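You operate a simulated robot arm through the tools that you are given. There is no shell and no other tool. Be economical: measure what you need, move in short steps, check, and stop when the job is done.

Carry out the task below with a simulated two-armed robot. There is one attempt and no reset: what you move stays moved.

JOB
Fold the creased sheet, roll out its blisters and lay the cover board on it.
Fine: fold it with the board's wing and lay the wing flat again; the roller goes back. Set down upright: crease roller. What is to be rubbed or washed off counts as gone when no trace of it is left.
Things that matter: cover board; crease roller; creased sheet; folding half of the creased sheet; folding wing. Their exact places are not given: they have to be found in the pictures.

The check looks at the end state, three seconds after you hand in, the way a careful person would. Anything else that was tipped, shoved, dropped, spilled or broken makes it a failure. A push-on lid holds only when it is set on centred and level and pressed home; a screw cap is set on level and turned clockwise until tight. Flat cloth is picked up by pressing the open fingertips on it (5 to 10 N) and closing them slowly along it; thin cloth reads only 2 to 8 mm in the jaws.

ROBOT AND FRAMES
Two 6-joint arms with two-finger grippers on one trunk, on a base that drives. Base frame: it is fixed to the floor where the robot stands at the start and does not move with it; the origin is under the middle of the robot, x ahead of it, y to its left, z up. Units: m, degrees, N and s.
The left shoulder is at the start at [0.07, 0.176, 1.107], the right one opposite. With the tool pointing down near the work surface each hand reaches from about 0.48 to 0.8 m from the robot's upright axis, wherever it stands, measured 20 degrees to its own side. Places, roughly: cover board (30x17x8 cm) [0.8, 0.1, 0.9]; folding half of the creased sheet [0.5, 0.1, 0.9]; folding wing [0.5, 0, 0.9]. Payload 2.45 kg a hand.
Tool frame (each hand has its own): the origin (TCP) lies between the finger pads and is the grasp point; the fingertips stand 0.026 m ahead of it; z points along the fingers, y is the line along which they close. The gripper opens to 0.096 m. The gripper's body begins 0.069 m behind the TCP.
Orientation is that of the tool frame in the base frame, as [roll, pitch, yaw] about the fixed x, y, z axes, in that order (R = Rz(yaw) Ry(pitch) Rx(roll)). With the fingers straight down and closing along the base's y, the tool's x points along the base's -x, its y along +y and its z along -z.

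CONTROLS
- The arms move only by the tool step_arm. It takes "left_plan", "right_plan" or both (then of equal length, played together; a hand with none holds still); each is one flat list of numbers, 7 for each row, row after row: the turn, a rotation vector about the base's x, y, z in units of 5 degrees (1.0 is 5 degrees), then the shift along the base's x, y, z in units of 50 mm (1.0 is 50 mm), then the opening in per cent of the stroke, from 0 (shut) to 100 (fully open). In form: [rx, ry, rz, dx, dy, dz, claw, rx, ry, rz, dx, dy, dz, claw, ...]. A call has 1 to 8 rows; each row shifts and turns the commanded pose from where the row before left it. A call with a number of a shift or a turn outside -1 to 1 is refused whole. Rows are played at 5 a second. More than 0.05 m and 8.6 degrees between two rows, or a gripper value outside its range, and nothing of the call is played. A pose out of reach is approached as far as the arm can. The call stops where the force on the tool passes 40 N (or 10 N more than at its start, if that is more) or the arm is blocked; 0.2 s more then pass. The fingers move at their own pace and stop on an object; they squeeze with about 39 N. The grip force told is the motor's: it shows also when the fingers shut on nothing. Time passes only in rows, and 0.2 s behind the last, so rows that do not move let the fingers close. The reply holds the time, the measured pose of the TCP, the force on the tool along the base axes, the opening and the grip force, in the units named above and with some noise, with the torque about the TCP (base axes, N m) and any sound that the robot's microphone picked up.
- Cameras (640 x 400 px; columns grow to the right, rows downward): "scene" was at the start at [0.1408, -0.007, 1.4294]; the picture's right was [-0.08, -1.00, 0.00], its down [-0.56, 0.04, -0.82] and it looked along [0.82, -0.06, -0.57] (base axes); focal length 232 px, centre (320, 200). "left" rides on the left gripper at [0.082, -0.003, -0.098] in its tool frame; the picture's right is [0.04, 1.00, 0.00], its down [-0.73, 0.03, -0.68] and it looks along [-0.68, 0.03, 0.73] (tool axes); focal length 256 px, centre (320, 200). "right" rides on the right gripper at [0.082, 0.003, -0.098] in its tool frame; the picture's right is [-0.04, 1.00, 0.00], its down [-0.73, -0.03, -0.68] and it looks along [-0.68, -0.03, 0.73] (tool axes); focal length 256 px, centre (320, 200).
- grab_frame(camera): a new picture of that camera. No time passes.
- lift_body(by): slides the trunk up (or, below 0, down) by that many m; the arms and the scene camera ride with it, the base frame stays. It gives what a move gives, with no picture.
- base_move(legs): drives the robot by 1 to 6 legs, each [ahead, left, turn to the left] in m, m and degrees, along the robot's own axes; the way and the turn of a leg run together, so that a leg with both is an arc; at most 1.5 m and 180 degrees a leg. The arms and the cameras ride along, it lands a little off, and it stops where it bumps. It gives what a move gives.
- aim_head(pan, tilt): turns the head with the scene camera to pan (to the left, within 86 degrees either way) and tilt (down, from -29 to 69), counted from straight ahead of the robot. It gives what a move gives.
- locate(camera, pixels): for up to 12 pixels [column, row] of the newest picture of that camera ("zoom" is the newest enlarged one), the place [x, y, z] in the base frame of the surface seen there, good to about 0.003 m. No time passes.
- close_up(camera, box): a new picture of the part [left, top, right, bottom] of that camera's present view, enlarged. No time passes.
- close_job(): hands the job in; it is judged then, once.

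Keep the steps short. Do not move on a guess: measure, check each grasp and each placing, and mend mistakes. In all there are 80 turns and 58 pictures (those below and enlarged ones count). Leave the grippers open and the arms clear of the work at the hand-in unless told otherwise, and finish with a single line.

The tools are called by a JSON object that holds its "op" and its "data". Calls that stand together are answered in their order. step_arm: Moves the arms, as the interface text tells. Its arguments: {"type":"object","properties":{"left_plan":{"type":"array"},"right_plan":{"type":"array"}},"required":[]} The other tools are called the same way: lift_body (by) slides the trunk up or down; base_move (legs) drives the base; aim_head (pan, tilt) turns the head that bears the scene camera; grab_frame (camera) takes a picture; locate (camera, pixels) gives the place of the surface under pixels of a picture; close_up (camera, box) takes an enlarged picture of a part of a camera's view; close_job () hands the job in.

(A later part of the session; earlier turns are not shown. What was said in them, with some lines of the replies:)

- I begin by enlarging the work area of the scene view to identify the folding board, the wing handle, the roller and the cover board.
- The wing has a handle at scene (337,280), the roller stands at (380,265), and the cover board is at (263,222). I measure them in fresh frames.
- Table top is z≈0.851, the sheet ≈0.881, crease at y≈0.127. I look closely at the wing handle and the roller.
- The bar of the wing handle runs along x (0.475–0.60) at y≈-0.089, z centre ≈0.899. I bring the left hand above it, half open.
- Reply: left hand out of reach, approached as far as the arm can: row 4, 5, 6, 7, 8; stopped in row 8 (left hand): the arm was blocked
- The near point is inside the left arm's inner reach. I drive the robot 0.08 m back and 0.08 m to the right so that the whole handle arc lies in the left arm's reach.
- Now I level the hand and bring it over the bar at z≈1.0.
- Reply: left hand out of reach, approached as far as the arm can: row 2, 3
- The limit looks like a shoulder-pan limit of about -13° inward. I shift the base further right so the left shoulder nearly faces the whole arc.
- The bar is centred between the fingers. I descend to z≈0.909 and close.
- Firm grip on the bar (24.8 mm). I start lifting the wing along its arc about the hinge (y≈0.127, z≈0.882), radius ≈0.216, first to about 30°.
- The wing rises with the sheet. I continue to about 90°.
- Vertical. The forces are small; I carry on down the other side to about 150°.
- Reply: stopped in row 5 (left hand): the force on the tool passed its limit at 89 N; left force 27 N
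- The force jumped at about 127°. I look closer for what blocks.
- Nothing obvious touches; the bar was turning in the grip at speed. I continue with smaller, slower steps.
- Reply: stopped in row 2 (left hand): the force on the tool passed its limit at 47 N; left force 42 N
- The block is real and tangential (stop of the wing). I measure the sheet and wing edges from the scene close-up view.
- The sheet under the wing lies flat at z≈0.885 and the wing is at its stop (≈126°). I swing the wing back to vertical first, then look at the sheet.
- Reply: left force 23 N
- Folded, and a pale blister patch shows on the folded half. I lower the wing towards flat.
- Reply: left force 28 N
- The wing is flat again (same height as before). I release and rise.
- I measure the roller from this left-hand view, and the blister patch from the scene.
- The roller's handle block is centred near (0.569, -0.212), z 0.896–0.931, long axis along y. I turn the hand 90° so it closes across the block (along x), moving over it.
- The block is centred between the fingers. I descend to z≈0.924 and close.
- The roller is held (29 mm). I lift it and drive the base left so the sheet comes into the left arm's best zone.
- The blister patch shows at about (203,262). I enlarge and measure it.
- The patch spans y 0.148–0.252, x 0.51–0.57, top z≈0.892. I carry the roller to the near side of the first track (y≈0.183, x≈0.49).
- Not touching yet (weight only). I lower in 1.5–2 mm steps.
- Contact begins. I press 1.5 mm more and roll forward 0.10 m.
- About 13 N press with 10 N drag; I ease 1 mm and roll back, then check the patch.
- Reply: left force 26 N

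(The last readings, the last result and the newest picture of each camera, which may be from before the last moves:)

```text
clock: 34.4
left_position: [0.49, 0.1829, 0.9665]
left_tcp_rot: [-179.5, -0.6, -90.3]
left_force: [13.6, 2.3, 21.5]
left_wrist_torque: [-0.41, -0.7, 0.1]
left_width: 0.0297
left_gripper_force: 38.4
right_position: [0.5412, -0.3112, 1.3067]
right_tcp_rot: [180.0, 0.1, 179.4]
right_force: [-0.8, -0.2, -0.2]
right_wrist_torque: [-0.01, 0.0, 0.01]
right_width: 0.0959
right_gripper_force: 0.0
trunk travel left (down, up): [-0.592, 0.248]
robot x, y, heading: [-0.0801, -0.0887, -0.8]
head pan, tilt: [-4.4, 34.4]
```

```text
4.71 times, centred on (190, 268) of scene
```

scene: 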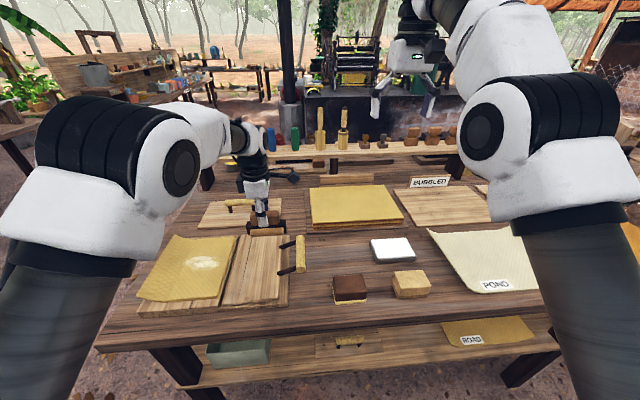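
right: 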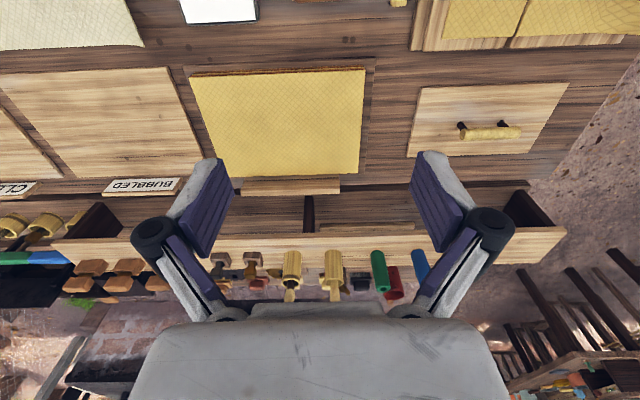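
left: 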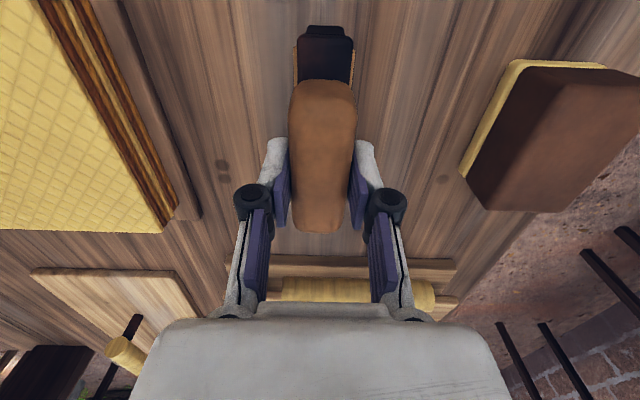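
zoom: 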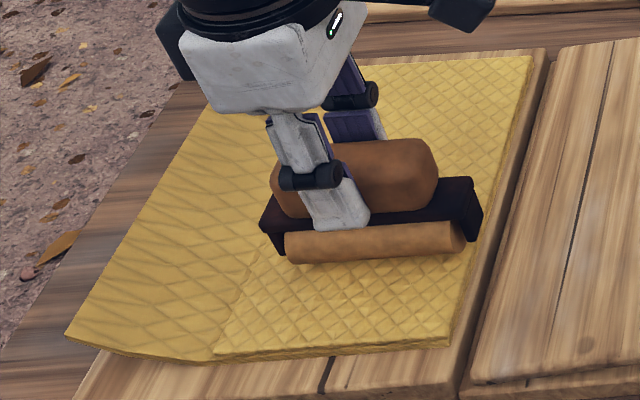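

The sheet stays put. I lift 12 mm, shift to the second track (y≈0.22), press again and roll forward.

{"op": "step_arm", "data": {"left_plan": [0, 0, 0, 0, 0, 0.25, 0, 0, 0, 0, 0, 0.72, 0, 0, 0, 0, 0, 0, 0, -0.2, 0, 0, 0, 0, 0, 0, -0.04, 0, 0, 0, 0, 0, 0, 0, 0]}}

```text
clock: 35.5
left_position: [0.4927, 0.2192, 0.9666]
left_tcp_rot: [-179.8, -0.7, -90.4]
left_force: [-0.2, -0.3, 0.5]
left_wrist_torque: [0.12, 0.05, 0.03]
left_width: 0.0293
left_gripper_force: 39.2
right_position: [0.5411, -0.3102, 1.3066]
right_tcp_rot: [180.0, 0.0, 179.4]
right_force: [-0.1, 0.2, 0.6]
right_wrist_torque: [0.01, 0.03, -0.05]
right_width: 0.0961
right_gripper_force: 0.1
trunk travel left (down, up): [-0.592, 0.248]
robot x, y, heading: [-0.0759, -0.09, -0.8]
head pan, tilt: [-4.4, 34.4]
```

{"op": "step_arm", "data": {"left_plan": [0, 0, 0, 0, 0, -0.03, 0, 0, 0, 0, 0.4, 0, 0, 0, 0, 0, 0, 0.4, 0, 0, 0, 0, 0, 0, 0.4, 0, 0, 0, 0, 0, 0, 0.4, 0, 0, 0, 0, 0, 0, 0.4, 0, 0, 0, 0, 0, 0, 0, 0, 0, 0]}}

{"op": "close_up", "data": {"camera": "scene", "box": [125, 225, 255, 310]}}

```text
clock: 37.1
left_position: [0.5894, 0.219, 0.966]
left_tcp_rot: [-179.6, -0.7, -90.4]
left_force: [-6.3, -0.4, 6.3]
left_wrist_torque: [-0.12, 0.41, -0.05]
left_width: 0.0293
left_gripper_force: 38.3
right_position: [0.5392, -0.31, 1.3079]
right_tcp_rot: [180.0, 0.2, 179.5]
right_force: [-0.1, -0.3, -0.2]
right_wrist_torque: [-0.03, 0.01, 0.02]
right_width: 0.0961
right_gripper_force: 0.2
trunk travel left (down, up): [-0.592, 0.248]
robot x, y, heading: [-0.0811, -0.0934, -0.7]
head pan, tilt: [-4.4, 34.4]
```

```text
4.71 times, centred on (190, 268) of scene
```

zoom: 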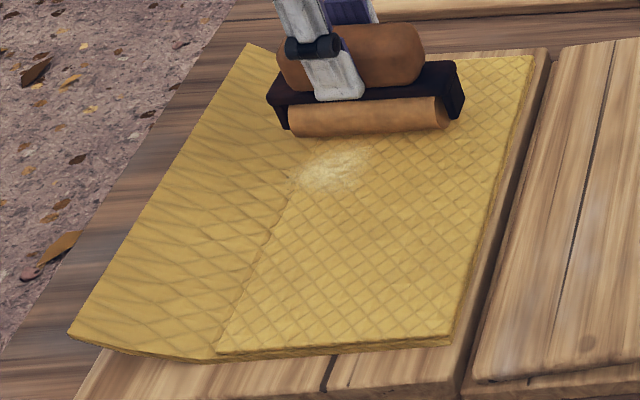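

The right part is gone, a faint trace is left at the left end. I roll back with slightly more pressure, shifted 8 mm left.

{"op": "step_arm", "data": {"left_plan": [0, 0, 0, 0, 0, 0.2, 0, 0, 0, 0, 0, 0.2, 0, 0, 0, 0, 0, 0, 0, -0.23, 0, 0, 0, 0, -0.4, 0, 0, 0, 0, 0, 0, -0.4, 0, 0, 0, 0, 0, 0, -0.4, 0, 0, 0, 0, 0, 0, -0.4, 0, 0, 0, 0, 0, 0, -0.4, 0, 0, 0]}}

{"op": "step_arm", "data": {"left_plan": [0, 0, 0, 0.4, 0, 0, 0, 0, 0, 0, 0.4, 0, 0, 0, 0, 0, 0, 0.4, 0, 0, 0, 0, 0, 0, 0.4, 0, 0, 0, 0, 0, 0, 0.4, 0, 0, 0, 0, 0, 0, 0, 0, 0, 0]}}

{"op": "close_up", "data": {"camera": "scene", "box": [125, 225, 255, 310]}}

```text
clock: 39.0
left_position: [0.4904, 0.2286, 0.9641]
left_tcp_rot: [-179.2, -0.6, -90.4]
left_force: [20.4, 0.5, 29.9]
left_wrist_torque: [-0.5, -1.06, 0.34]
left_width: 0.0293
left_gripper_force: 39.3
right_position: [0.54, -0.3109, 1.3069]
right_tcp_rot: [180.0, 0.1, 179.4]
right_force: [-0.2, -0.4, -0.4]
right_wrist_torque: [-0.04, 0.0, -0.03]
right_width: 0.096
right_gripper_force: 0.1
trunk travel left (down, up): [-0.592, 0.248]
robot x, y, heading: [-0.0812, -0.0915, -0.4]
head pan, tilt: [-4.4, 34.4]
```

```text
clock: 40.4
left_position: [0.5906, 0.2288, 0.964]
left_tcp_rot: [-179.7, -0.6, -90.4]
left_force: [-7.1, 0.0, 8.7]
left_wrist_torque: [0.25, 0.38, 0.21]
left_width: 0.0292
left_gripper_force: 39.0
right_position: [0.5373, -0.3087, 1.3072]
right_tcp_rot: [180.0, 0.3, 179.4]
right_force: [-0.5, 0.2, 0.4]
right_wrist_torque: [-0.02, -0.01, -0.01]
right_width: 0.0961
right_gripper_force: 0.0
trunk travel left (down, up): [-0.592, 0.248]
robot x, y, heading: [-0.079, -0.0866, -0.7]
head pan, tilt: [-4.4, 34.4]
```

```text
4.71 times, centred on (190, 268) of scene
```

zoom: 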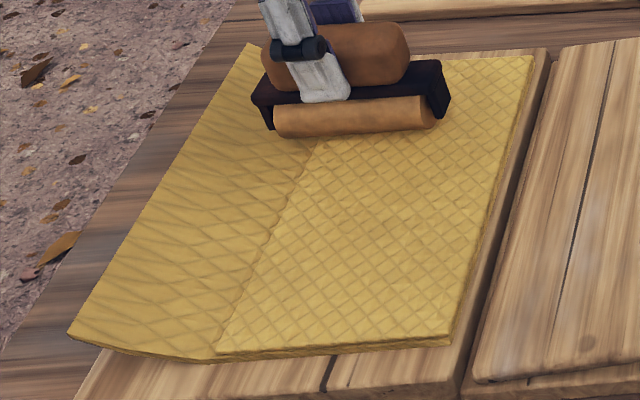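

The blister looks gone. I lift the roller straight up and bring it back towards its place.

{"op": "step_arm", "data": {"left_plan": [0, 0, 0, 0, 0, 0.5, 0, 0, 0, 0, 0, 0, 0.9, 0, 0, 0, 0, -0.1, -0.88, 0, 0, 0, 0, 0, -0.1, -0.88, 0, 0, 0, 0, 0, -0.1, -0.88, 0, 0, 0, 0, 0, -0.1, -0.88, 0, 0, 0, 0, 0, 0, -0.88, 0, 0, 0, 0, 0, 0, 0, 0, 0]}}

{"op": "close_up", "data": {"camera": "scene", "box": [105, 205, 305, 325]}}

{"op": "base_move", "data": {"legs": [[0, -0.22, 0]]}}

```text
clock: 42.1
left_position: [0.5732, 0.0081, 1.032]
left_tcp_rot: [-179.7, -0.8, -90.3]
left_force: [-0.4, 0.3, -2.0]
left_wrist_torque: [0.0, -0.03, 0.02]
left_width: 0.0295
left_gripper_force: 39.0
right_position: [0.5407, -0.3085, 1.3062]
right_tcp_rot: [-179.9, 0.2, 179.4]
right_force: [0.3, 0.6, 0.8]
right_wrist_torque: [-0.05, 0.0, -0.01]
right_width: 0.096
right_gripper_force: 0.1
trunk travel left (down, up): [-0.592, 0.248]
robot x, y, heading: [-0.0802, -0.0913, -0.2]
head pan, tilt: [-4.4, 34.4]
```

```text
3.20 times, centred on (205, 265) of scene
```

zoom: 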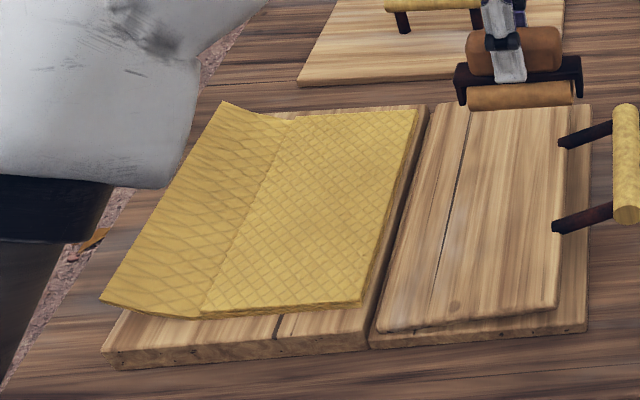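

```text
clock: 43.8
left_position: [0.5706, -0.2095, 1.0313]
left_tcp_rot: [-179.8, -0.7, -90.2]
left_force: [-0.3, 0.2, -1.7]
left_wrist_torque: [-0.01, 0.0, 0.01]
left_width: 0.0294
left_gripper_force: 38.8
right_position: [0.5391, -0.5276, 1.3073]
right_tcp_rot: [-180.0, 0.1, 179.7]
right_force: [0.8, 0.3, 0.0]
right_wrist_torque: [-0.01, 0.03, 0.01]
right_width: 0.0962
right_gripper_force: 0.1
trunk travel left (down, up): [-0.592, 0.248]
robot x, y, heading: [-0.0773, -0.3121, -0.4]
head pan, tilt: [-4.4, 34.4]
```

No trace is left on the sheet. The roller is right over its old place (0.5706, -0.2095); I lower it to the table.

{"op": "step_arm", "data": {"left_plan": [0, 0, 0, 0, 0.02, -0.8, 0, 0, 0, 0, 0, 0, -0.8, 0, 0, 0, 0, 0, 0, -0.3, 0, 0, 0, 0, 0, 0, -0.1, 0, 0, 0, 0, 0, 0, -0.06, 0, 0, 0, 0, 0, 0, 0, 0]}}

```text
clock: 45.2
left_position: [0.5692, -0.2085, 0.9286]
left_tcp_rot: [-179.7, -0.8, -90.1]
left_force: [1.2, -0.1, -2.1]
left_wrist_torque: [0.0, 0.01, -0.03]
left_width: 0.0295
left_gripper_force: 38.7
right_position: [0.5397, -0.5279, 1.3064]
right_tcp_rot: [-179.8, 0.1, 179.6]
right_force: [0.1, 0.0, -0.1]
right_wrist_torque: [0.0, -0.01, -0.01]
right_width: 0.096
right_gripper_force: 0.0
trunk travel left (down, up): [-0.592, 0.248]
robot x, y, heading: [-0.0868, -0.3103, -0.6]
head pan, tilt: [-4.4, 34.4]
```

{"op": "step_arm", "data": {"left_plan": [0, 0, 0, 0, 0, -0.03, 0, 0, 0, 0, 0, 0, -0.03, 0, 0, 0, 0, 0, 0, 0, 0]}}

```text
clock: 46.0
left_position: [0.5683, -0.2088, 0.9253]
left_tcp_rot: [-179.8, -0.7, -90.2]
left_force: [-0.7, 0.2, -2.3]
left_wrist_torque: [0.01, 0.04, -0.02]
left_width: 0.0293
left_gripper_force: 38.9
right_position: [0.5386, -0.5275, 1.3075]
right_tcp_rot: [-179.9, 0.1, 179.6]
right_force: [0.8, -0.3, 1.0]
right_wrist_torque: [-0.03, 0.0, 0.0]
right_width: 0.0959
right_gripper_force: 0.1
trunk travel left (down, up): [-0.592, 0.248]
robot x, y, heading: [-0.0843, -0.3086, -0.4]
head pan, tilt: [-4.4, 34.4]
```

{"op": "step_arm", "data": {"left_plan": [0, 0, 0, 0, 0, -0.02, 0, 0, 0, 0, 0, 0, -0.02, 0, 0, 0, 0, 0, 0, -0.02, 0, 0, 0, 0, 0, 0, 0, 0]}}

```text
clock: 47.0
left_position: [0.5697, -0.2068, 0.9239]
left_tcp_rot: [-179.7, -0.7, -90.2]
left_force: [0.7, -1.0, -1.4]
left_wrist_torque: [0.01, 0.02, 0.01]
left_width: 0.0294
left_gripper_force: 39.0
right_position: [0.5385, -0.5282, 1.3069]
right_tcp_rot: [-179.9, 0.1, 179.6]
right_force: [0.3, 0.3, -0.6]
right_wrist_torque: [-0.03, 0.01, -0.02]
right_width: 0.0961
right_gripper_force: 0.1
trunk travel left (down, up): [-0.592, 0.248]
robot x, y, heading: [-0.081, -0.312, -0.5]
head pan, tilt: [-4.4, 34.4]
```

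{"op": "step_arm", "data": {"left_plan": [0, 0, 0, 0, 0, -0.03, 0, 0, 0, 0, 0, 0, -0.03, 0, 0, 0, 0, 0, 0, 0, 0]}}

{"op": "grab_frame", "data": {"camera": "left"}}

```text
clock: 47.8
left_position: [0.5703, -0.2082, 0.9231]
left_tcp_rot: [-179.4, -0.7, -90.2]
left_force: [1.7, 1.7, 15.4]
left_wrist_torque: [0.96, -0.14, -0.07]
left_width: 0.0295
left_gripper_force: 39.0
right_position: [0.5375, -0.5282, 1.308]
right_tcp_rot: [-179.9, 0.1, 179.6]
right_force: [-0.1, -0.8, 0.3]
right_wrist_torque: [0.01, -0.02, 0.03]
right_width: 0.0963
right_gripper_force: 0.0
trunk travel left (down, up): [-0.592, 0.248]
robot x, y, heading: [-0.0812, -0.3091, -0.7]
head pan, tilt: [-4.4, 34.4]
```

```text
26 pictures are left
```

left: 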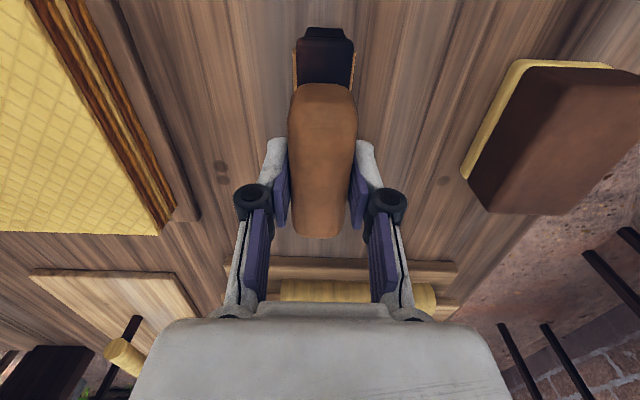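

On the table (same place as before). I ease 1 mm, open, wait and rise.

{"op": "step_arm", "data": {"left_plan": [0, 0, 0, 0, 0, 0.02, 0, 0, 0, 0, 0, 0, 0, 40, 0, 0, 0, 0, 0, 0, 70, 0, 0, 0, 0, 0, 0.8, 70, 0, 0, 0, 0, 0, 0.9, 70, 0, 0, 0, 0, 0, 0.9, 70, 0, 0, 0, 0, 0, 0.6, 70]}}

{"op": "close_up", "data": {"camera": "left", "box": [160, 0, 480, 200]}}

{"op": "grab_frame", "data": {"camera": "scene"}}

```text
clock: 49.4
left_position: [0.5672, -0.2076, 1.0807]
left_tcp_rot: [-179.7, -0.7, -90.2]
left_force: [-0.6, -0.8, 0.3]
left_wrist_torque: [-0.02, -0.02, 0.01]
left_width: 0.0673
left_gripper_force: 0.0
right_position: [0.5383, -0.5279, 1.3081]
right_tcp_rot: [-179.9, 0.1, 179.6]
right_force: [0.3, -0.9, 0.6]
right_wrist_torque: [0.0, -0.02, -0.03]
right_width: 0.0963
right_gripper_force: 0.1
trunk travel left (down, up): [-0.592, 0.248]
robot x, y, heading: [-0.0835, -0.3095, -0.3]
head pan, tilt: [-4.4, 34.4]
```

```text
2.00 times, centred on (320, 100) of left
```

zoom: 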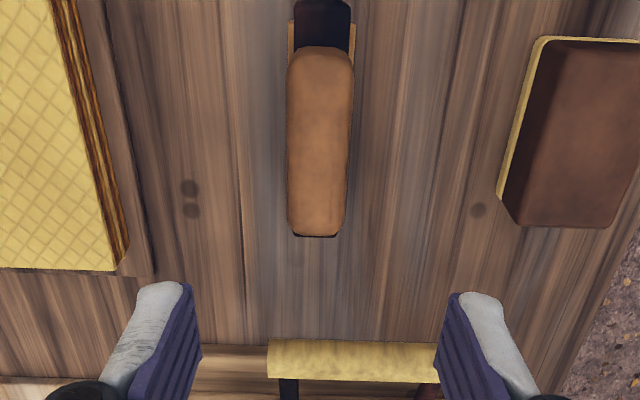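

```text
24 pictures are left
```

scene: 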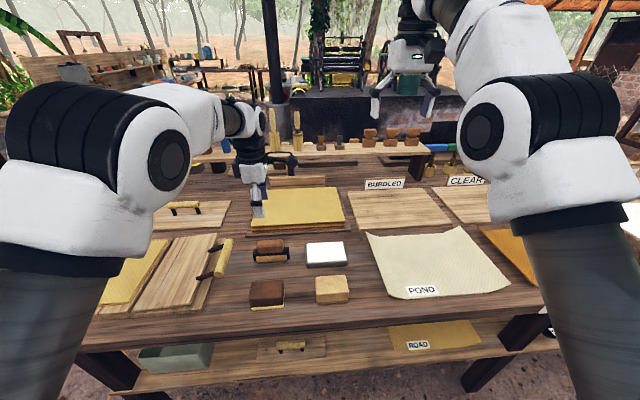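

The roller stands upright in its place. Next, the cover board: I drive forward-left so that its handle at (0.818, 0.139) is within the left arm's reach.

{"op": "base_move", "data": {"legs": [[0, 0.2, 0], [0.15, 0, 0]]}}

{"op": "grab_frame", "data": {"camera": "scene"}}

```text
clock: 52.0
left_position: [0.7167, -0.0128, 1.0802]
left_tcp_rot: [-179.6, -0.8, -90.3]
left_force: [0.4, 0.1, 0.4]
left_wrist_torque: [0.01, 0.0, 0.01]
left_width: 0.0672
left_gripper_force: 0.0
right_position: [0.6858, -0.3327, 1.308]
right_tcp_rot: [-180.0, 0.2, 179.4]
right_force: [0.5, 0.4, -0.2]
right_wrist_torque: [0.02, -0.01, -0.03]
right_width: 0.0959
right_gripper_force: 0.1
trunk travel left (down, up): [-0.592, 0.248]
robot x, y, heading: [0.0644, -0.112, -0.6]
head pan, tilt: [-4.4, 34.4]
```

```text
23 pictures are left
```

scene: 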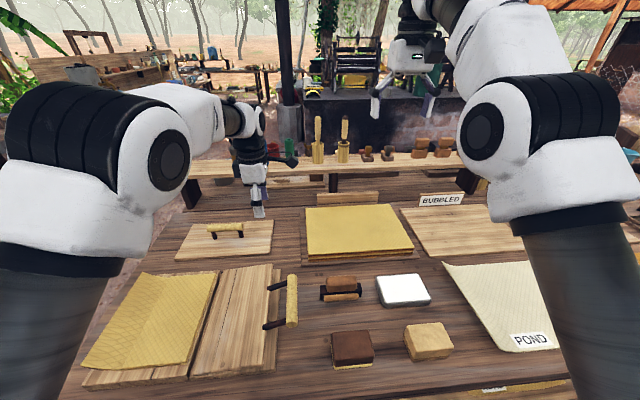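

The cover board is now at (225,240) in view. I measure its handle and corners, and re-measure sheet edges and wing height.

{"op": "close_up", "data": {"camera": "scene", "box": [165, 205, 285, 275]}}

{"op": "locate", "data": {"camera": "zoom", "pixels": [[230, 120], [320, 120], [420, 120], [320, 135], [80, 265], [540, 255], [160, 110], [565, 90], [320, 200], [255, 170], [418, 165]]}}

{"op": "locate", "data": {"camera": "scene", "pixels": [[214, 274], [186, 274], [138, 276], [194, 362], [160, 366], [84, 362], [170, 310], [240, 300], [265, 275], [260, 350], [205, 360], [120, 320]]}}

```text
5.33 times, centred on (225, 240) of scene
```

zoom: 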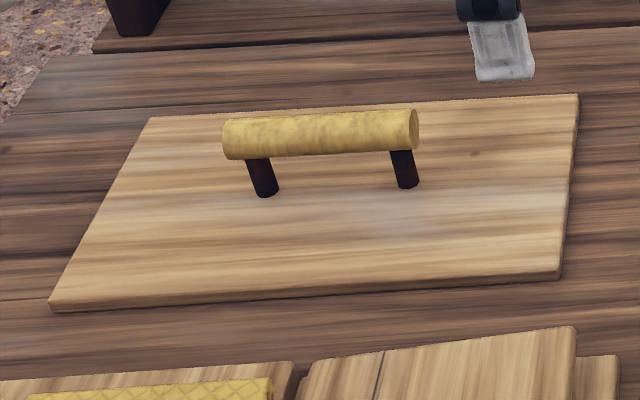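

```text
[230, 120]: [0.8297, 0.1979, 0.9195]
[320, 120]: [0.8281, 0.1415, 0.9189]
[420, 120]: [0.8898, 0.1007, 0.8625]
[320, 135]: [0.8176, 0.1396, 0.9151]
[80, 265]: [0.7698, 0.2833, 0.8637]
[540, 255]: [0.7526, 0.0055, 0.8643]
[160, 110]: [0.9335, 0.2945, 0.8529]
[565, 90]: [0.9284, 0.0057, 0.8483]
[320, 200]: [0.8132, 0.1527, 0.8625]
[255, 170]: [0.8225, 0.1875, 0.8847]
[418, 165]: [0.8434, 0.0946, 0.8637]
```

```text
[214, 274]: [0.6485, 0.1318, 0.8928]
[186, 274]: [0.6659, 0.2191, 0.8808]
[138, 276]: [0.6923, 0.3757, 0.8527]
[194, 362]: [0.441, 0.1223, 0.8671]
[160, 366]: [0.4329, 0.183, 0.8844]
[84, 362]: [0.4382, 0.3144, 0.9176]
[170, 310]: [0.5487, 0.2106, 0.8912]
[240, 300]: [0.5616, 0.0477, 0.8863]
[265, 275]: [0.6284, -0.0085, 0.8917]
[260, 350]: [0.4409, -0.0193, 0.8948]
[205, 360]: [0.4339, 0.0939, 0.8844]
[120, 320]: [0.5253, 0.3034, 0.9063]
```

Two findings: the cover board's handle is centred at about (0.828, 0.143, 0.907); and the wing's outer edge reads z≈0.892–0.895, about 1 cm higher than at the start, so it will need pressing flat afterwards. First the cover board: the hand goes over its handle.

{"op": "step_arm", "data": {"left_plan": [0, 0, 0, 0.445, 0.624, -0.28, 55, 0, 0, 0, 0.445, 0.624, -0.28, 55, 0, 0, 0, 0.445, 0.624, -0.28, 55, 0, 0, 0, 0.445, 0.624, -0.28, 55, 0, 0, 0, 0.445, 0.624, -0.28, 55, 0, 0, 0, 0, 0, 0, 55]}}

{"op": "grab_frame", "data": {"camera": "left"}}

```text
clock: 53.4
left_position: [0.8189, 0.1453, 1.0149]
left_tcp_rot: [-179.7, -0.6, -90.3]
left_force: [-0.2, 0.1, 0.1]
left_wrist_torque: [-0.02, 0.0, -0.01]
left_width: 0.0527
left_gripper_force: 0.2
left hand out of reach, approached as far as the arm can: row 5
right_position: [0.6863, -0.3343, 1.3073]
right_tcp_rot: [-179.9, 0.2, 179.4]
right_force: [-0.3, -0.8, -0.4]
right_wrist_torque: [0.0, 0.02, -0.03]
right_width: 0.0961
right_gripper_force: 0.0
trunk travel left (down, up): [-0.592, 0.248]
robot x, y, heading: [0.0652, -0.1135, -0.7]
head pan, tilt: [-4.4, 34.4]
```

```text
21 pictures are left
```

left: 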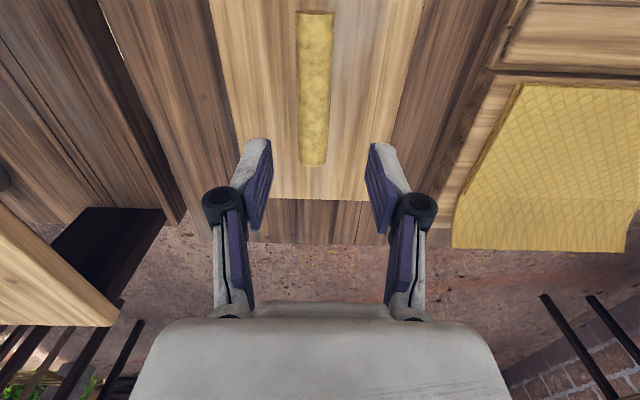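

Just at the reach limit; I drive 25 mm ahead and then centre on the bar.

{"op": "base_move", "data": {"legs": [[0.03, 0, 0]]}}

{"op": "grab_frame", "data": {"camera": "left"}}

{"op": "locate", "data": {"camera": "left", "pixels": [[295, 60], [280, 60], [310, 60], [290, 20], [290, 140], [285, 100], [300, 100]]}}

```text
clock: 54.2
left_position: [0.846, 0.1453, 1.0167]
left_tcp_rot: [-179.5, -0.7, -90.3]
left_force: [0.8, 0.1, 0.7]
left_wrist_torque: [0.01, -0.02, -0.02]
left_width: 0.0526
left_gripper_force: 0.1
right_position: [0.7117, -0.3336, 1.31]
right_tcp_rot: [-179.8, 0.3, 179.4]
right_force: [-0.7, 0.2, -0.1]
right_wrist_torque: [0.01, -0.06, 0.03]
right_width: 0.0962
right_gripper_force: 0.0
trunk travel left (down, up): [-0.592, 0.248]
robot x, y, heading: [0.0977, -0.1151, -0.5]
head pan, tilt: [-4.4, 34.4]
```

```text
20 pictures are left
```

left: 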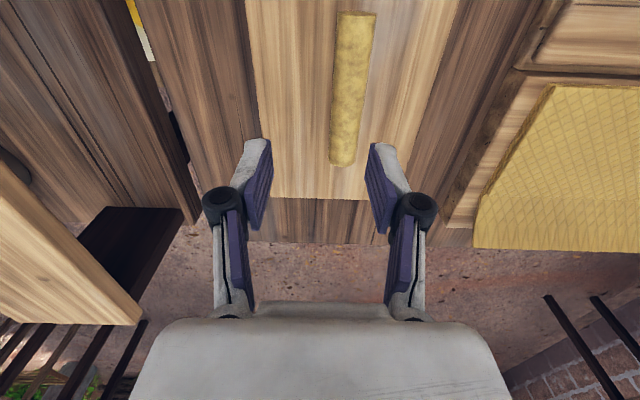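

```text
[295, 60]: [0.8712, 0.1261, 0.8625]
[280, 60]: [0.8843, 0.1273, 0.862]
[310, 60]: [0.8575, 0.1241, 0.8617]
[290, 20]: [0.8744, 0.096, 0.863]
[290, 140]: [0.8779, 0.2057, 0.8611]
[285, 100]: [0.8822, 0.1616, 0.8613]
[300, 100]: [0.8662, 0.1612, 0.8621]
```

The bar is at x≈0.823. I centre, descend to z≈0.914 and close.

{"op": "step_arm", "data": {"left_plan": [0, 0, 0, -0.23, -0.02, 0, 55, 0, 0, 0, -0.23, -0.02, -0.6, 55, 0, 0, 0, 0, 0, -0.75, 55, 0, 0, 0, 0, 0, -0.7, 55, 0, 0, 0, 0, 0, 0, 55, 0, 0, 0, 0, 0, 0, 0, 0, 0, 0, 0, 0, 0, 0, 0, 0, 0, 0, 0, 0, 0]}}

{"op": "grab_frame", "data": {"camera": "left"}}

```text
clock: 56.0
left_position: [0.8259, 0.1449, 0.9145]
left_tcp_rot: [-179.6, -0.8, -90.3]
left_force: [0.8, 0.6, 3.5]
left_wrist_torque: [0.03, -0.03, 0.23]
left_width: 0.0244
left_gripper_force: 38.8
right_position: [0.7164, -0.3336, 1.3081]
right_tcp_rot: [-179.8, 0.2, 179.3]
right_force: [0.0, -0.2, -0.4]
right_wrist_torque: [0.0, 0.02, 0.0]
right_width: 0.0959
right_gripper_force: 0.1
trunk travel left (down, up): [-0.592, 0.248]
robot x, y, heading: [0.0963, -0.113, -0.7]
head pan, tilt: [-4.4, 34.4]
```

```text
19 pictures are left
```

left: 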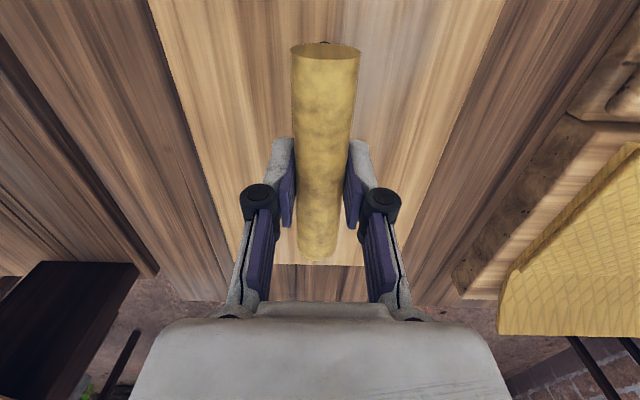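

The handle is held (24 mm). I lift it clear by 0.105 m and back the base 0.19 m away before turning the board.

{"op": "step_arm", "data": {"left_plan": [0, 0, 0, 0, 0, 0.3, 0, 0, 0, 0, 0, 0, 0.5, 0, 0, 0, 0, 0, 0, 0.7, 0, 0, 0, 0, 0, 0, 0.6, 0, 0, 0, 0, 0, 0, 0, 0]}}

{"op": "base_move", "data": {"legs": [[-0.19, 0, 0]]}}

{"op": "grab_frame", "data": {"camera": "scene"}}

```text
clock: 57.2
left_position: [0.8264, 0.1399, 1.0172]
left_tcp_rot: [-179.6, -0.7, -90.3]
left_force: [0.3, -0.1, -3.9]
left_wrist_torque: [0.04, 0.03, -0.02]
left_width: 0.024
left_gripper_force: 39.0
right_position: [0.7165, -0.3331, 1.3077]
right_tcp_rot: [-180.0, 0.1, 179.5]
right_force: [-0.3, -0.9, 0.1]
right_wrist_torque: [0.01, -0.02, 0.01]
right_width: 0.0961
right_gripper_force: 0.0
trunk travel left (down, up): [-0.592, 0.248]
robot x, y, heading: [0.0938, -0.1129, -0.5]
head pan, tilt: [-4.4, 34.4]
```

```text
clock: 58.8
left_position: [0.6368, 0.1445, 1.0164]
left_tcp_rot: [-179.7, -0.7, -90.1]
left_force: [0.0, 0.2, -3.9]
left_wrist_torque: [0.01, -0.05, 0.02]
left_width: 0.0243
left_gripper_force: 39.1
right_position: [0.5277, -0.3288, 1.3066]
right_tcp_rot: [-180.0, 0.1, 179.6]
right_force: [0.2, -0.1, 0.2]
right_wrist_torque: [-0.02, -0.01, -0.02]
right_width: 0.0961
right_gripper_force: 0.1
trunk travel left (down, up): [-0.592, 0.248]
robot x, y, heading: [-0.0956, -0.1124, -0.5]
head pan, tilt: [-4.4, 34.4]
```

```text
18 pictures are left
```

scene: 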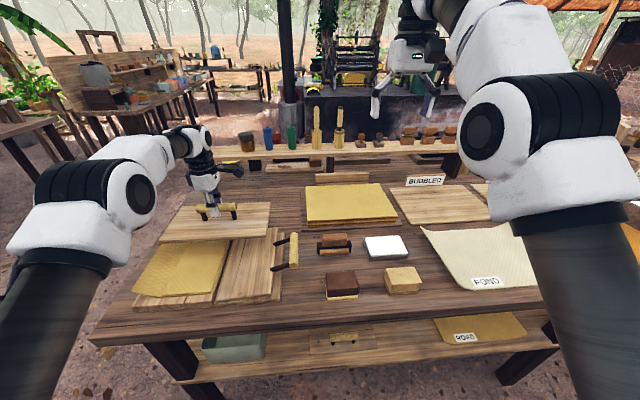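

The board hangs level. I turn it 90° so its 30 cm lies along the sheet's 23 cm side, while moving over the folded sheet (0.549, 0.20).

{"op": "step_arm", "data": {"left_plan": [0, 0, -1, -0.1, 0.062, 0, 0, 0, 0, -1, -0.1, 0.062, 0, 0, 0, 0, -1, -0.1, 0.062, 0, 0, 0, 0, -1, -0.1, 0.062, 0, 0, 0, 0, -1, -0.1, 0.062, 0, 0, 0, 0, -1, -0.1, 0.062, 0, 0, 0, 0, -1, -0.1, 0.062, 0, 0, 0, 0, -1, -0.1, 0.062, 0, 0]}}

{"op": "step_arm", "data": {"left_plan": [0, 0, -1, -0.1, 0.062, 0, 0, 0, 0, -1, -0.1, 0.062, 0, 0, 0, 0, -1, -0.1, 0.062, 0, 0, 0, 0, -1, -0.1, 0.062, 0, 0, 0, 0, -1, -0.1, 0.062, 0, 0, 0, 0, -1, -0.1, 0.062, 0, 0, 0, 0, -1, -0.1, 0.062, 0, 0, 0, 0, -1, -0.1, 0.062, 0, 0]}}

{"op": "step_arm", "data": {"left_plan": [0, 0, -1, 0, 0.06, 0, 0, 0, 0, -0.95, 0, 0.06, 0, 0, 0, 0, 0, 0, 0, 0, 0]}}

{"op": "close_up", "data": {"camera": "scene", "box": [100, 180, 300, 320]}}

```text
clock: 60.6
left_position: [0.5937, 0.1718, 1.0168]
left_tcp_rot: [-179.8, -0.8, -130.2]
left_force: [-0.1, 0.1, -4.4]
left_wrist_torque: [-0.01, 0.05, 0.04]
left_width: 0.0246
left_gripper_force: 38.1
right_position: [0.5279, -0.3285, 1.3075]
right_tcp_rot: [-179.9, 0.0, 179.7]
right_force: [-0.3, 0.3, -0.3]
right_wrist_torque: [0.0, -0.01, -0.01]
right_width: 0.0959
right_gripper_force: 0.1
trunk travel left (down, up): [-0.592, 0.248]
robot x, y, heading: [-0.0926, -0.1128, -0.6]
head pan, tilt: [-4.4, 34.4]
```

```text
clock: 62.4
left_position: [0.5557, 0.1953, 1.0156]
left_tcp_rot: [-179.6, -0.7, -170.2]
left_force: [0.7, -0.7, -3.1]
left_wrist_torque: [0.0, 0.01, 0.0]
left_width: 0.0245
left_gripper_force: 39.0
right_position: [0.5282, -0.329, 1.3068]
right_tcp_rot: [-179.8, 0.0, 179.5]
right_force: [-0.2, -0.8, 0.1]
right_wrist_torque: [0.03, 0.0, -0.01]
right_width: 0.0958
right_gripper_force: 0.1
trunk travel left (down, up): [-0.592, 0.248]
robot x, y, heading: [-0.0945, -0.1146, -0.5]
head pan, tilt: [-4.4, 34.4]
```

```text
clock: 63.2
left_position: [0.5563, 0.2006, 1.0156]
left_tcp_rot: [-179.6, -0.7, -179.9]
left_force: [-0.5, 0.2, -3.1]
left_wrist_torque: [0.01, 0.02, 0.03]
left_width: 0.0244
left_gripper_force: 38.8
right_position: [0.5278, -0.3291, 1.3058]
right_tcp_rot: [-179.9, 0.1, 179.6]
right_force: [-0.4, -0.8, -0.2]
right_wrist_torque: [-0.02, -0.01, -0.05]
right_width: 0.0959
right_gripper_force: 0.1
trunk travel left (down, up): [-0.592, 0.248]
robot x, y, heading: [-0.0924, -0.1123, -0.3]
head pan, tilt: [-4.4, 34.4]
```

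```text
2.86 times, centred on (200, 250) of scene
```

zoom: 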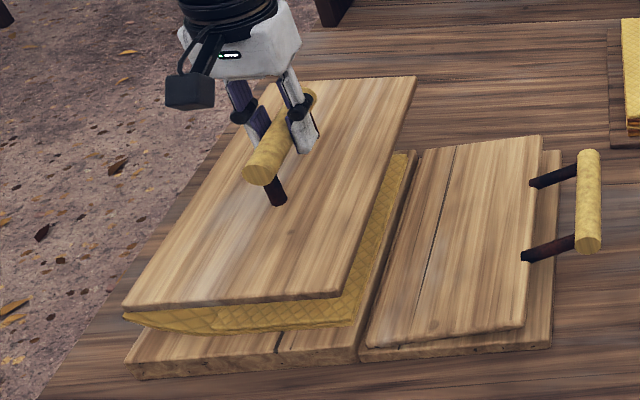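

Aligned. I lower it onto the sheet, expecting contact at TCP z≈0.955.

{"op": "step_arm", "data": {"left_plan": [0, 0, 0, -0.08, 0, -0.4, 0, 0, 0, 0, -0.08, 0, -0.4, 0, 0, 0, 0, 0, 0, -0.2, 0, 0, 0, 0, 0, 0, -0.1, 0, 0, 0, 0, 0, 0, -0.05, 0, 0, 0, 0, 0, 0, 0, 0]}}

```text
clock: 64.6
left_position: [0.5487, 0.1993, 0.96]
left_tcp_rot: [-179.5, -0.8, -180.0]
left_force: [-0.3, -0.7, -1.9]
left_wrist_torque: [0.11, -0.16, -0.03]
left_width: 0.0243
left_gripper_force: 38.6
right_position: [0.5277, -0.3299, 1.3066]
right_tcp_rot: [-179.8, 0.0, 179.5]
right_force: [0.8, 0.9, 0.2]
right_wrist_torque: [-0.01, 0.0, 0.02]
right_width: 0.0962
right_gripper_force: 0.0
trunk travel left (down, up): [-0.592, 0.248]
robot x, y, heading: [-0.0966, -0.1112, -0.3]
head pan, tilt: [-4.4, 34.4]
```

{"op": "step_arm", "data": {"left_plan": [0, 0, 0, 0, 0, -0.03, 0, 0, 0, 0, 0, 0, -0.03, 0, 0, 0, 0, 0, 0, -0.03, 0, 0, 0, 0, 0, 0, 0, 0]}}

{"op": "close_up", "data": {"camera": "scene", "box": [100, 180, 300, 320]}}

```text
clock: 65.6
left_position: [0.5478, 0.1985, 0.9574]
left_tcp_rot: [-179.6, -0.4, -180.0]
left_force: [7.7, -0.9, 15.2]
left_wrist_torque: [-0.06, -0.49, -0.2]
left_width: 0.0242
left_gripper_force: 39.1
right_position: [0.5265, -0.3306, 1.3084]
right_tcp_rot: [180.0, 0.2, 179.6]
right_force: [0.2, -0.4, 0.0]
right_wrist_torque: [-0.01, 0.02, 0.01]
right_width: 0.096
right_gripper_force: 0.0
trunk travel left (down, up): [-0.592, 0.248]
robot x, y, heading: [-0.0954, -0.1121, -0.6]
head pan, tilt: [-4.4, 34.4]
```

```text
2.86 times, centred on (200, 250) of scene
```

zoom: 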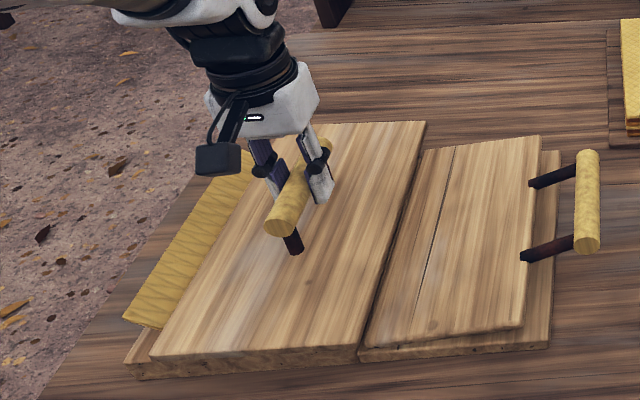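

The board rests on the folded sheet. I ease, open and rise.

{"op": "step_arm", "data": {"left_plan": [0, 0, 0, 0, 0, 0.03, 0, 0, 0, 0, 0, 0, 0, 30, 0, 0, 0, 0, 0, 0, 55, 0, 0, 0, 0, 0, 0.6, 55, 0, 0, 0, 0, 0, 0.9, 55, 0, 0, 0, 0, 0, 0.9, 55, 0, 0, 0, 0, 0, 0, 55]}}

{"op": "base_move", "data": {"legs": [[0.02, -0.07, 0]]}}

{"op": "grab_frame", "data": {"camera": "scene"}}

```text
clock: 67.2
left_position: [0.5476, 0.2039, 1.0782]
left_tcp_rot: [-179.7, -0.9, -179.8]
left_force: [0.7, 0.0, -0.8]
left_wrist_torque: [0.01, -0.02, -0.01]
left_width: 0.0531
left_gripper_force: 0.1
right_position: [0.5281, -0.329, 1.3075]
right_tcp_rot: [-179.9, 0.1, 179.6]
right_force: [-0.2, 0.8, -0.1]
right_wrist_torque: [-0.03, -0.01, 0.01]
right_width: 0.0959
right_gripper_force: 0.0
trunk travel left (down, up): [-0.592, 0.248]
robot x, y, heading: [-0.0942, -0.1115, -0.3]
head pan, tilt: [-4.4, 34.4]
```

```text
clock: 68.2
left_position: [0.5661, 0.1339, 1.0768]
left_tcp_rot: [-179.6, -0.6, -179.6]
left_force: [-0.9, 0.1, 1.3]
left_wrist_torque: [-0.02, -0.01, 0.01]
left_width: 0.0528
left_gripper_force: 0.0
right_position: [0.5481, -0.3971, 1.3076]
right_tcp_rot: [-179.8, 0.2, 179.8]
right_force: [0.2, 0.1, -0.2]
right_wrist_torque: [-0.02, 0.02, -0.01]
right_width: 0.0959
right_gripper_force: 0.0
trunk travel left (down, up): [-0.592, 0.248]
robot x, y, heading: [-0.0756, -0.1826, -0.4]
head pan, tilt: [-4.4, 34.4]
```

```text
15 pictures are left
```

scene: 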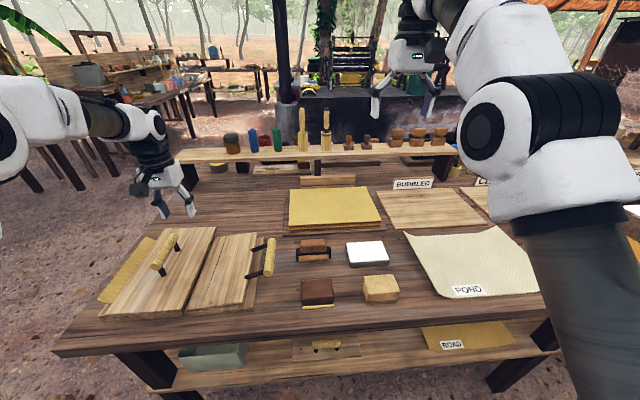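

Now I check the wing's tilt: measuring along the wing plate and its handle.

{"op": "close_up", "data": {"camera": "scene", "box": [90, 215, 290, 325]}}

{"op": "locate", "data": {"camera": "zoom", "pixels": [[400, 200], [440, 200], [480, 200], [510, 200], [320, 280], [360, 280], [400, 280], [440, 280], [480, 280], [572, 150], [530, 215], [505, 285]]}}

{"op": "locate", "data": {"camera": "zoom", "pixels": [[300, 60], [390, 60], [200, 200], [280, 200], [60, 315], [230, 310], [180, 260], [145, 170]]}}

```text
3.20 times, centred on (190, 270) of scene
```

zoom: 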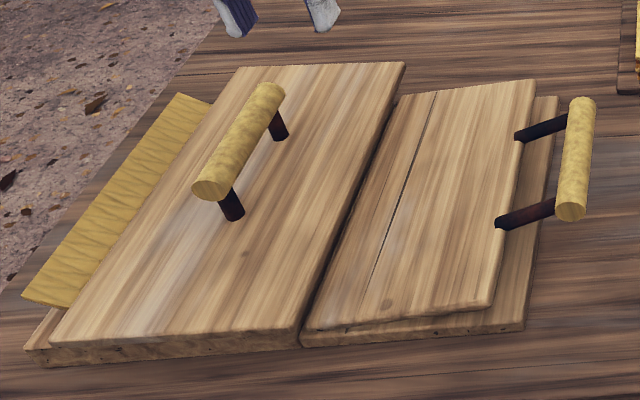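

```text
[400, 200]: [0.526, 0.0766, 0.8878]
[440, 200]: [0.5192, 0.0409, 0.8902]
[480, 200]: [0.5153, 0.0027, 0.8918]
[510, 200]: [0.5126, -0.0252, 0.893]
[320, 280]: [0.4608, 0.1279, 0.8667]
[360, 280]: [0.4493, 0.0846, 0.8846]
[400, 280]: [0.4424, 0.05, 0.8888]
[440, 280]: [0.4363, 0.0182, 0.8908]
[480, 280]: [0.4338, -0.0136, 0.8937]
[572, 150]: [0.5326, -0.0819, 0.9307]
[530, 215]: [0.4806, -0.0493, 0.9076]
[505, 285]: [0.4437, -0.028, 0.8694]
```

```text
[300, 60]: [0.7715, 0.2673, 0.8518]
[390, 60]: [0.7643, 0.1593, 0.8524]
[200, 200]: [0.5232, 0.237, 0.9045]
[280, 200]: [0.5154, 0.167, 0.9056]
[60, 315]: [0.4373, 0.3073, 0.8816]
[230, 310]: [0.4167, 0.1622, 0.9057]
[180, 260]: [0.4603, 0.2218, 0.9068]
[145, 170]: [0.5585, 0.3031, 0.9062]
```

The wing still stands about 3–4° up (edge z 0.893 against 0.882 at the start; handle top 0.931 against 0.910). With closed fingertips I'll press on the plate at (0.535, -0.015).

{"op": "step_arm", "data": {"left_plan": [0, 0, 0, -0.124, -0.596, -0.5, 0, 0, 0, 0, -0.124, -0.596, -0.5, 0, 0, 0, 0, -0.124, -0.596, -0.5, 0, 0, 0, 0, -0.124, -0.596, -0.5, 0, 0, 0, 0, -0.124, -0.596, -0.5, 0, 0, 0, 0, 0, 0, 0, 0]}}

{"op": "grab_frame", "data": {"camera": "left"}}

```text
clock: 69.6
left_position: [0.5349, -0.0124, 0.9524]
left_tcp_rot: [-179.6, -0.8, -179.8]
left_force: [-0.6, 0.5, -0.2]
left_wrist_torque: [-0.04, -0.01, -0.01]
left_width: 0.0001
left_gripper_force: 28.5
right_position: [0.547, -0.3955, 1.3078]
right_tcp_rot: [180.0, 0.1, 179.7]
right_force: [0.9, 0.8, -0.2]
right_wrist_torque: [-0.05, 0.02, 0.03]
right_width: 0.0959
right_gripper_force: 0.1
trunk travel left (down, up): [-0.592, 0.248]
robot x, y, heading: [-0.0758, -0.1826, -0.5]
head pan, tilt: [-4.4, 34.4]
```

```text
13 pictures are left
```

left: 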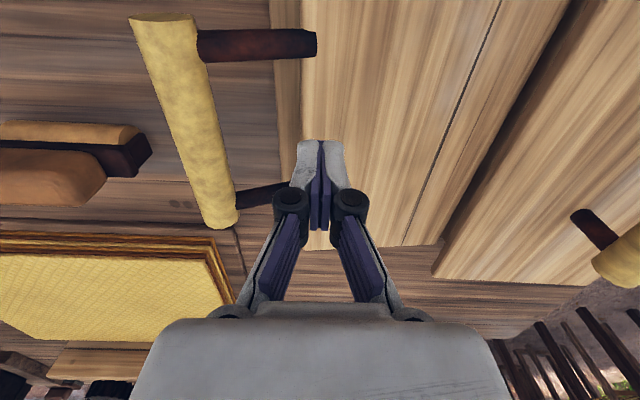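

{"op": "step_arm", "data": {"left_plan": [0, 0, 0, 0, 0, -0.4, 0, 0, 0, 0, 0, 0, -0.2, 0, 0, 0, 0, 0, 0, -0.1, 0, 0, 0, 0, 0, 0, -0.06, 0, 0, 0, 0, 0, 0, -0.06, 0, 0, 0, 0, 0, 0, 0, 0]}}

```text
clock: 71.0
left_position: [0.537, -0.0146, 0.9112]
left_tcp_rot: [-179.8, -0.8, -179.7]
left_force: [-0.7, 0.2, 0.4]
left_wrist_torque: [0.03, -0.02, -0.02]
left_width: 0.0
left_gripper_force: 28.9
right_position: [0.5477, -0.3988, 1.3071]
right_tcp_rot: [-180.0, 0.1, 179.7]
right_force: [-0.9, 0.6, 0.0]
right_wrist_torque: [-0.02, 0.0, 0.0]
right_width: 0.096
right_gripper_force: 0.0
trunk travel left (down, up): [-0.592, 0.248]
robot x, y, heading: [-0.0761, -0.1855, -0.1]
head pan, tilt: [-4.4, 34.4]
```

{"op": "step_arm", "data": {"left_plan": [0, 0, 0, 0, 0, -0.05, 0, 0, 0, 0, 0, 0, -0.05, 0, 0, 0, 0, 0, 0, -0.05, 0, 0, 0, 0, 0, 0, 0, 0]}}

{"op": "close_up", "data": {"camera": "scene", "box": [90, 215, 290, 325]}}

```text
clock: 72.0
left_position: [0.5364, -0.0146, 0.905]
left_tcp_rot: [-179.7, -0.7, -179.7]
left_force: [1.2, 0.1, 4.1]
left_wrist_torque: [0.0, -0.09, 0.01]
left_width: 0.006
left_gripper_force: 29.0
right_position: [0.5468, -0.3981, 1.3066]
right_tcp_rot: [-179.9, 0.2, 179.7]
right_force: [0.6, 0.1, 1.0]
right_wrist_torque: [0.0, 0.0, 0.03]
right_width: 0.0961
right_gripper_force: 0.1
trunk travel left (down, up): [-0.592, 0.248]
robot x, y, heading: [-0.0764, -0.1825, -0.2]
head pan, tilt: [-4.4, 34.4]
```

```text
3.20 times, centred on (190, 270) of scene
```

zoom: 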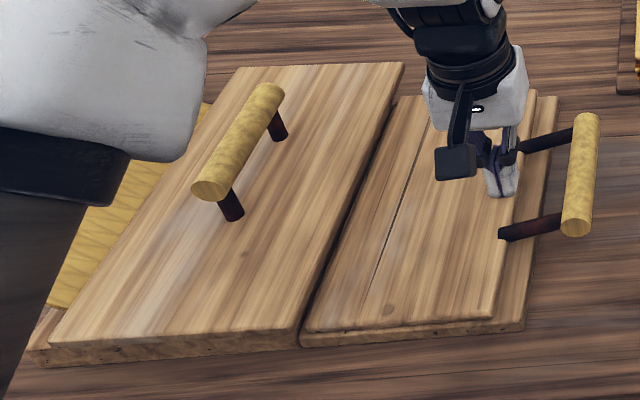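

The handle has come down. I press a bit more for seating, then lift and re-measure.

{"op": "step_arm", "data": {"left_plan": [0, 0, 0, 0, 0, -0.03, 0, 0, 0, 0, 0, 0, -0.03, 0, 0, 0, 0, 0, 0, 0, 0]}}

{"op": "step_arm", "data": {"left_plan": [0, 0, 0, 0, 0, 0.2, 0, 0, 0, 0, 0, 0, 0.9, 0, 0, 0, 0, 0, 0, 1, 0, 0, 0, 0, 0, 0, 1, 0, 0, 0, 0, 0, 0, 0.8, 50, 0, 0, 0, 0, 0, 0, 50]}}

{"op": "close_up", "data": {"camera": "scene", "box": [90, 215, 290, 325]}}

{"op": "locate", "data": {"camera": "zoom", "pixels": [[400, 200], [440, 200], [480, 200], [505, 200], [360, 280], [400, 280], [440, 280], [480, 280], [583, 150], [530, 230], [220, 260]]}}

```text
clock: 72.8
left_position: [0.536, -0.0155, 0.9048]
left_tcp_rot: [-179.6, -0.3, -179.7]
left_force: [3.9, 4.9, 26.7]
left_wrist_torque: [0.16, -0.31, -0.05]
left_width: 0.0061
left_gripper_force: 28.5
right_position: [0.5454, -0.3966, 1.309]
right_tcp_rot: [-180.0, 0.3, 179.8]
right_force: [-1.0, -0.8, 0.0]
right_wrist_torque: [-0.01, 0.03, -0.01]
right_width: 0.0962
right_gripper_force: 0.0
trunk travel left (down, up): [-0.592, 0.248]
robot x, y, heading: [-0.0752, -0.182, -0.2]
head pan, tilt: [-4.4, 34.4]
```

```text
clock: 74.2
left_position: [0.5334, -0.0162, 1.096]
left_tcp_rot: [-179.5, -0.8, -179.7]
left_force: [1.2, 0.7, 0.2]
left_wrist_torque: [-0.01, 0.02, -0.03]
left_width: 0.0482
left_gripper_force: 0.0
right_position: [0.5493, -0.397, 1.3066]
right_tcp_rot: [-179.9, 0.1, 179.7]
right_force: [0.1, 0.0, -0.8]
right_wrist_torque: [-0.02, 0.02, -0.01]
right_width: 0.096
right_gripper_force: 0.1
trunk travel left (down, up): [-0.592, 0.248]
robot x, y, heading: [-0.0705, -0.1814, -0.5]
head pan, tilt: [-4.4, 34.4]
```

```text
3.20 times, centred on (190, 270) of scene
```

zoom: 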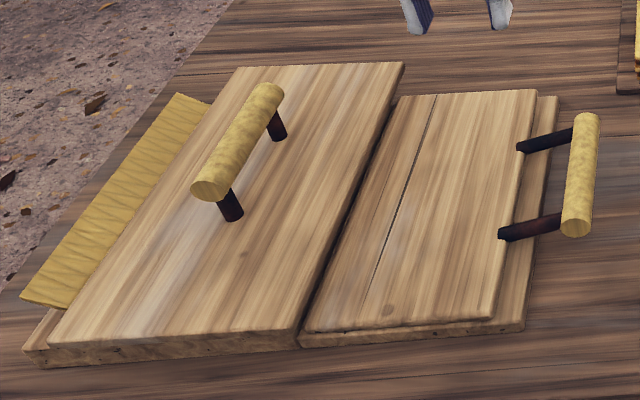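

```text
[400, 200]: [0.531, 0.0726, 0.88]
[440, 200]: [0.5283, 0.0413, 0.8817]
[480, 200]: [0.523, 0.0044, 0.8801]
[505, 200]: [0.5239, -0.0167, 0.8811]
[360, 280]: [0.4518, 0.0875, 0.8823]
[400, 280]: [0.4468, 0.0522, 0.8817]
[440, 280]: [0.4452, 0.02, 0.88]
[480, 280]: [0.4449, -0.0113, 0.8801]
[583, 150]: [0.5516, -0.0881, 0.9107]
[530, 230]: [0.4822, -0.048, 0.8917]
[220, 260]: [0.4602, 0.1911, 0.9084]
```

The wing is flat again (z 0.880–0.882 across, handle top 0.911 as at the start). I open the hand fully, back away a little and take a last look.

{"op": "step_arm", "data": {"left_plan": [0, 0, 0, 0, 0.3, 0.9, 100, 0, 0, 0, 0, 0.3, 0.9, 100, 0, 0, 0, 0, 0, 0, 100]}}

{"op": "base_move", "data": {"legs": [[-0.1, 0, 0]]}}

{"op": "grab_frame", "data": {"camera": "scene"}}

```text
clock: 75.0
left_position: [0.5347, 0.0128, 1.1831]
left_tcp_rot: [-179.7, -0.8, -179.7]
left_force: [-0.1, 0.1, 0.6]
left_wrist_torque: [0.0, 0.03, -0.04]
left_width: 0.0963
left_gripper_force: 0.1
right_position: [0.5474, -0.3974, 1.3059]
right_tcp_rot: [-179.9, 0.2, 179.8]
right_force: [-0.2, -0.9, 0.1]
right_wrist_torque: [0.03, 0.01, 0.01]
right_width: 0.0958
right_gripper_force: 0.0
trunk travel left (down, up): [-0.592, 0.248]
robot x, y, heading: [-0.0724, -0.1818, -0.1]
head pan, tilt: [-4.4, 34.4]
```

```text
clock: 76.1
left_position: [0.4355, 0.011, 1.1834]
left_tcp_rot: [-179.7, -0.6, -179.9]
left_force: [0.3, 0.0, -0.6]
left_wrist_torque: [-0.01, 0.0, 0.02]
left_width: 0.096
left_gripper_force: 0.1
right_position: [0.4479, -0.3991, 1.3059]
right_tcp_rot: [-179.9, 0.1, 179.4]
right_force: [-0.1, 0.1, 0.8]
right_wrist_torque: [-0.02, 0.01, 0.02]
right_width: 0.0958
right_gripper_force: 0.0
trunk travel left (down, up): [-0.592, 0.248]
robot x, y, heading: [-0.1739, -0.179, -0.4]
head pan, tilt: [-4.4, 34.4]
```

```text
10 pictures are left
```

scene: 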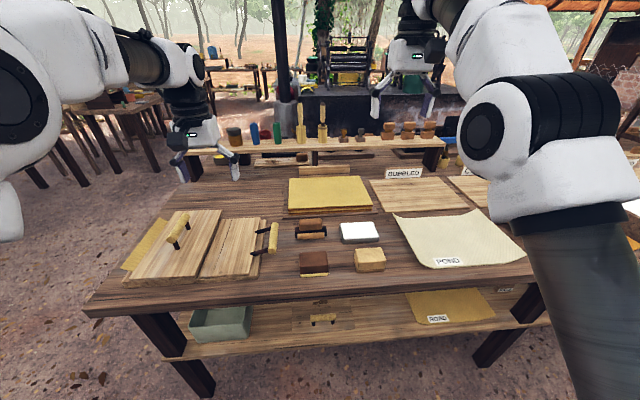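

Everything is in place: the sheet is folded and covered, the wing lies flat, the roller is upright in its place, and both hands are open and clear. I hand in.

{"op": "close_job", "data": {}}

```text
The job is handed in.
```

The sheet is folded, its blister is rolled out with no trace visible, the cover board lies on it, the wing is flat again and the roller stands upright in its place; the job is handed in.
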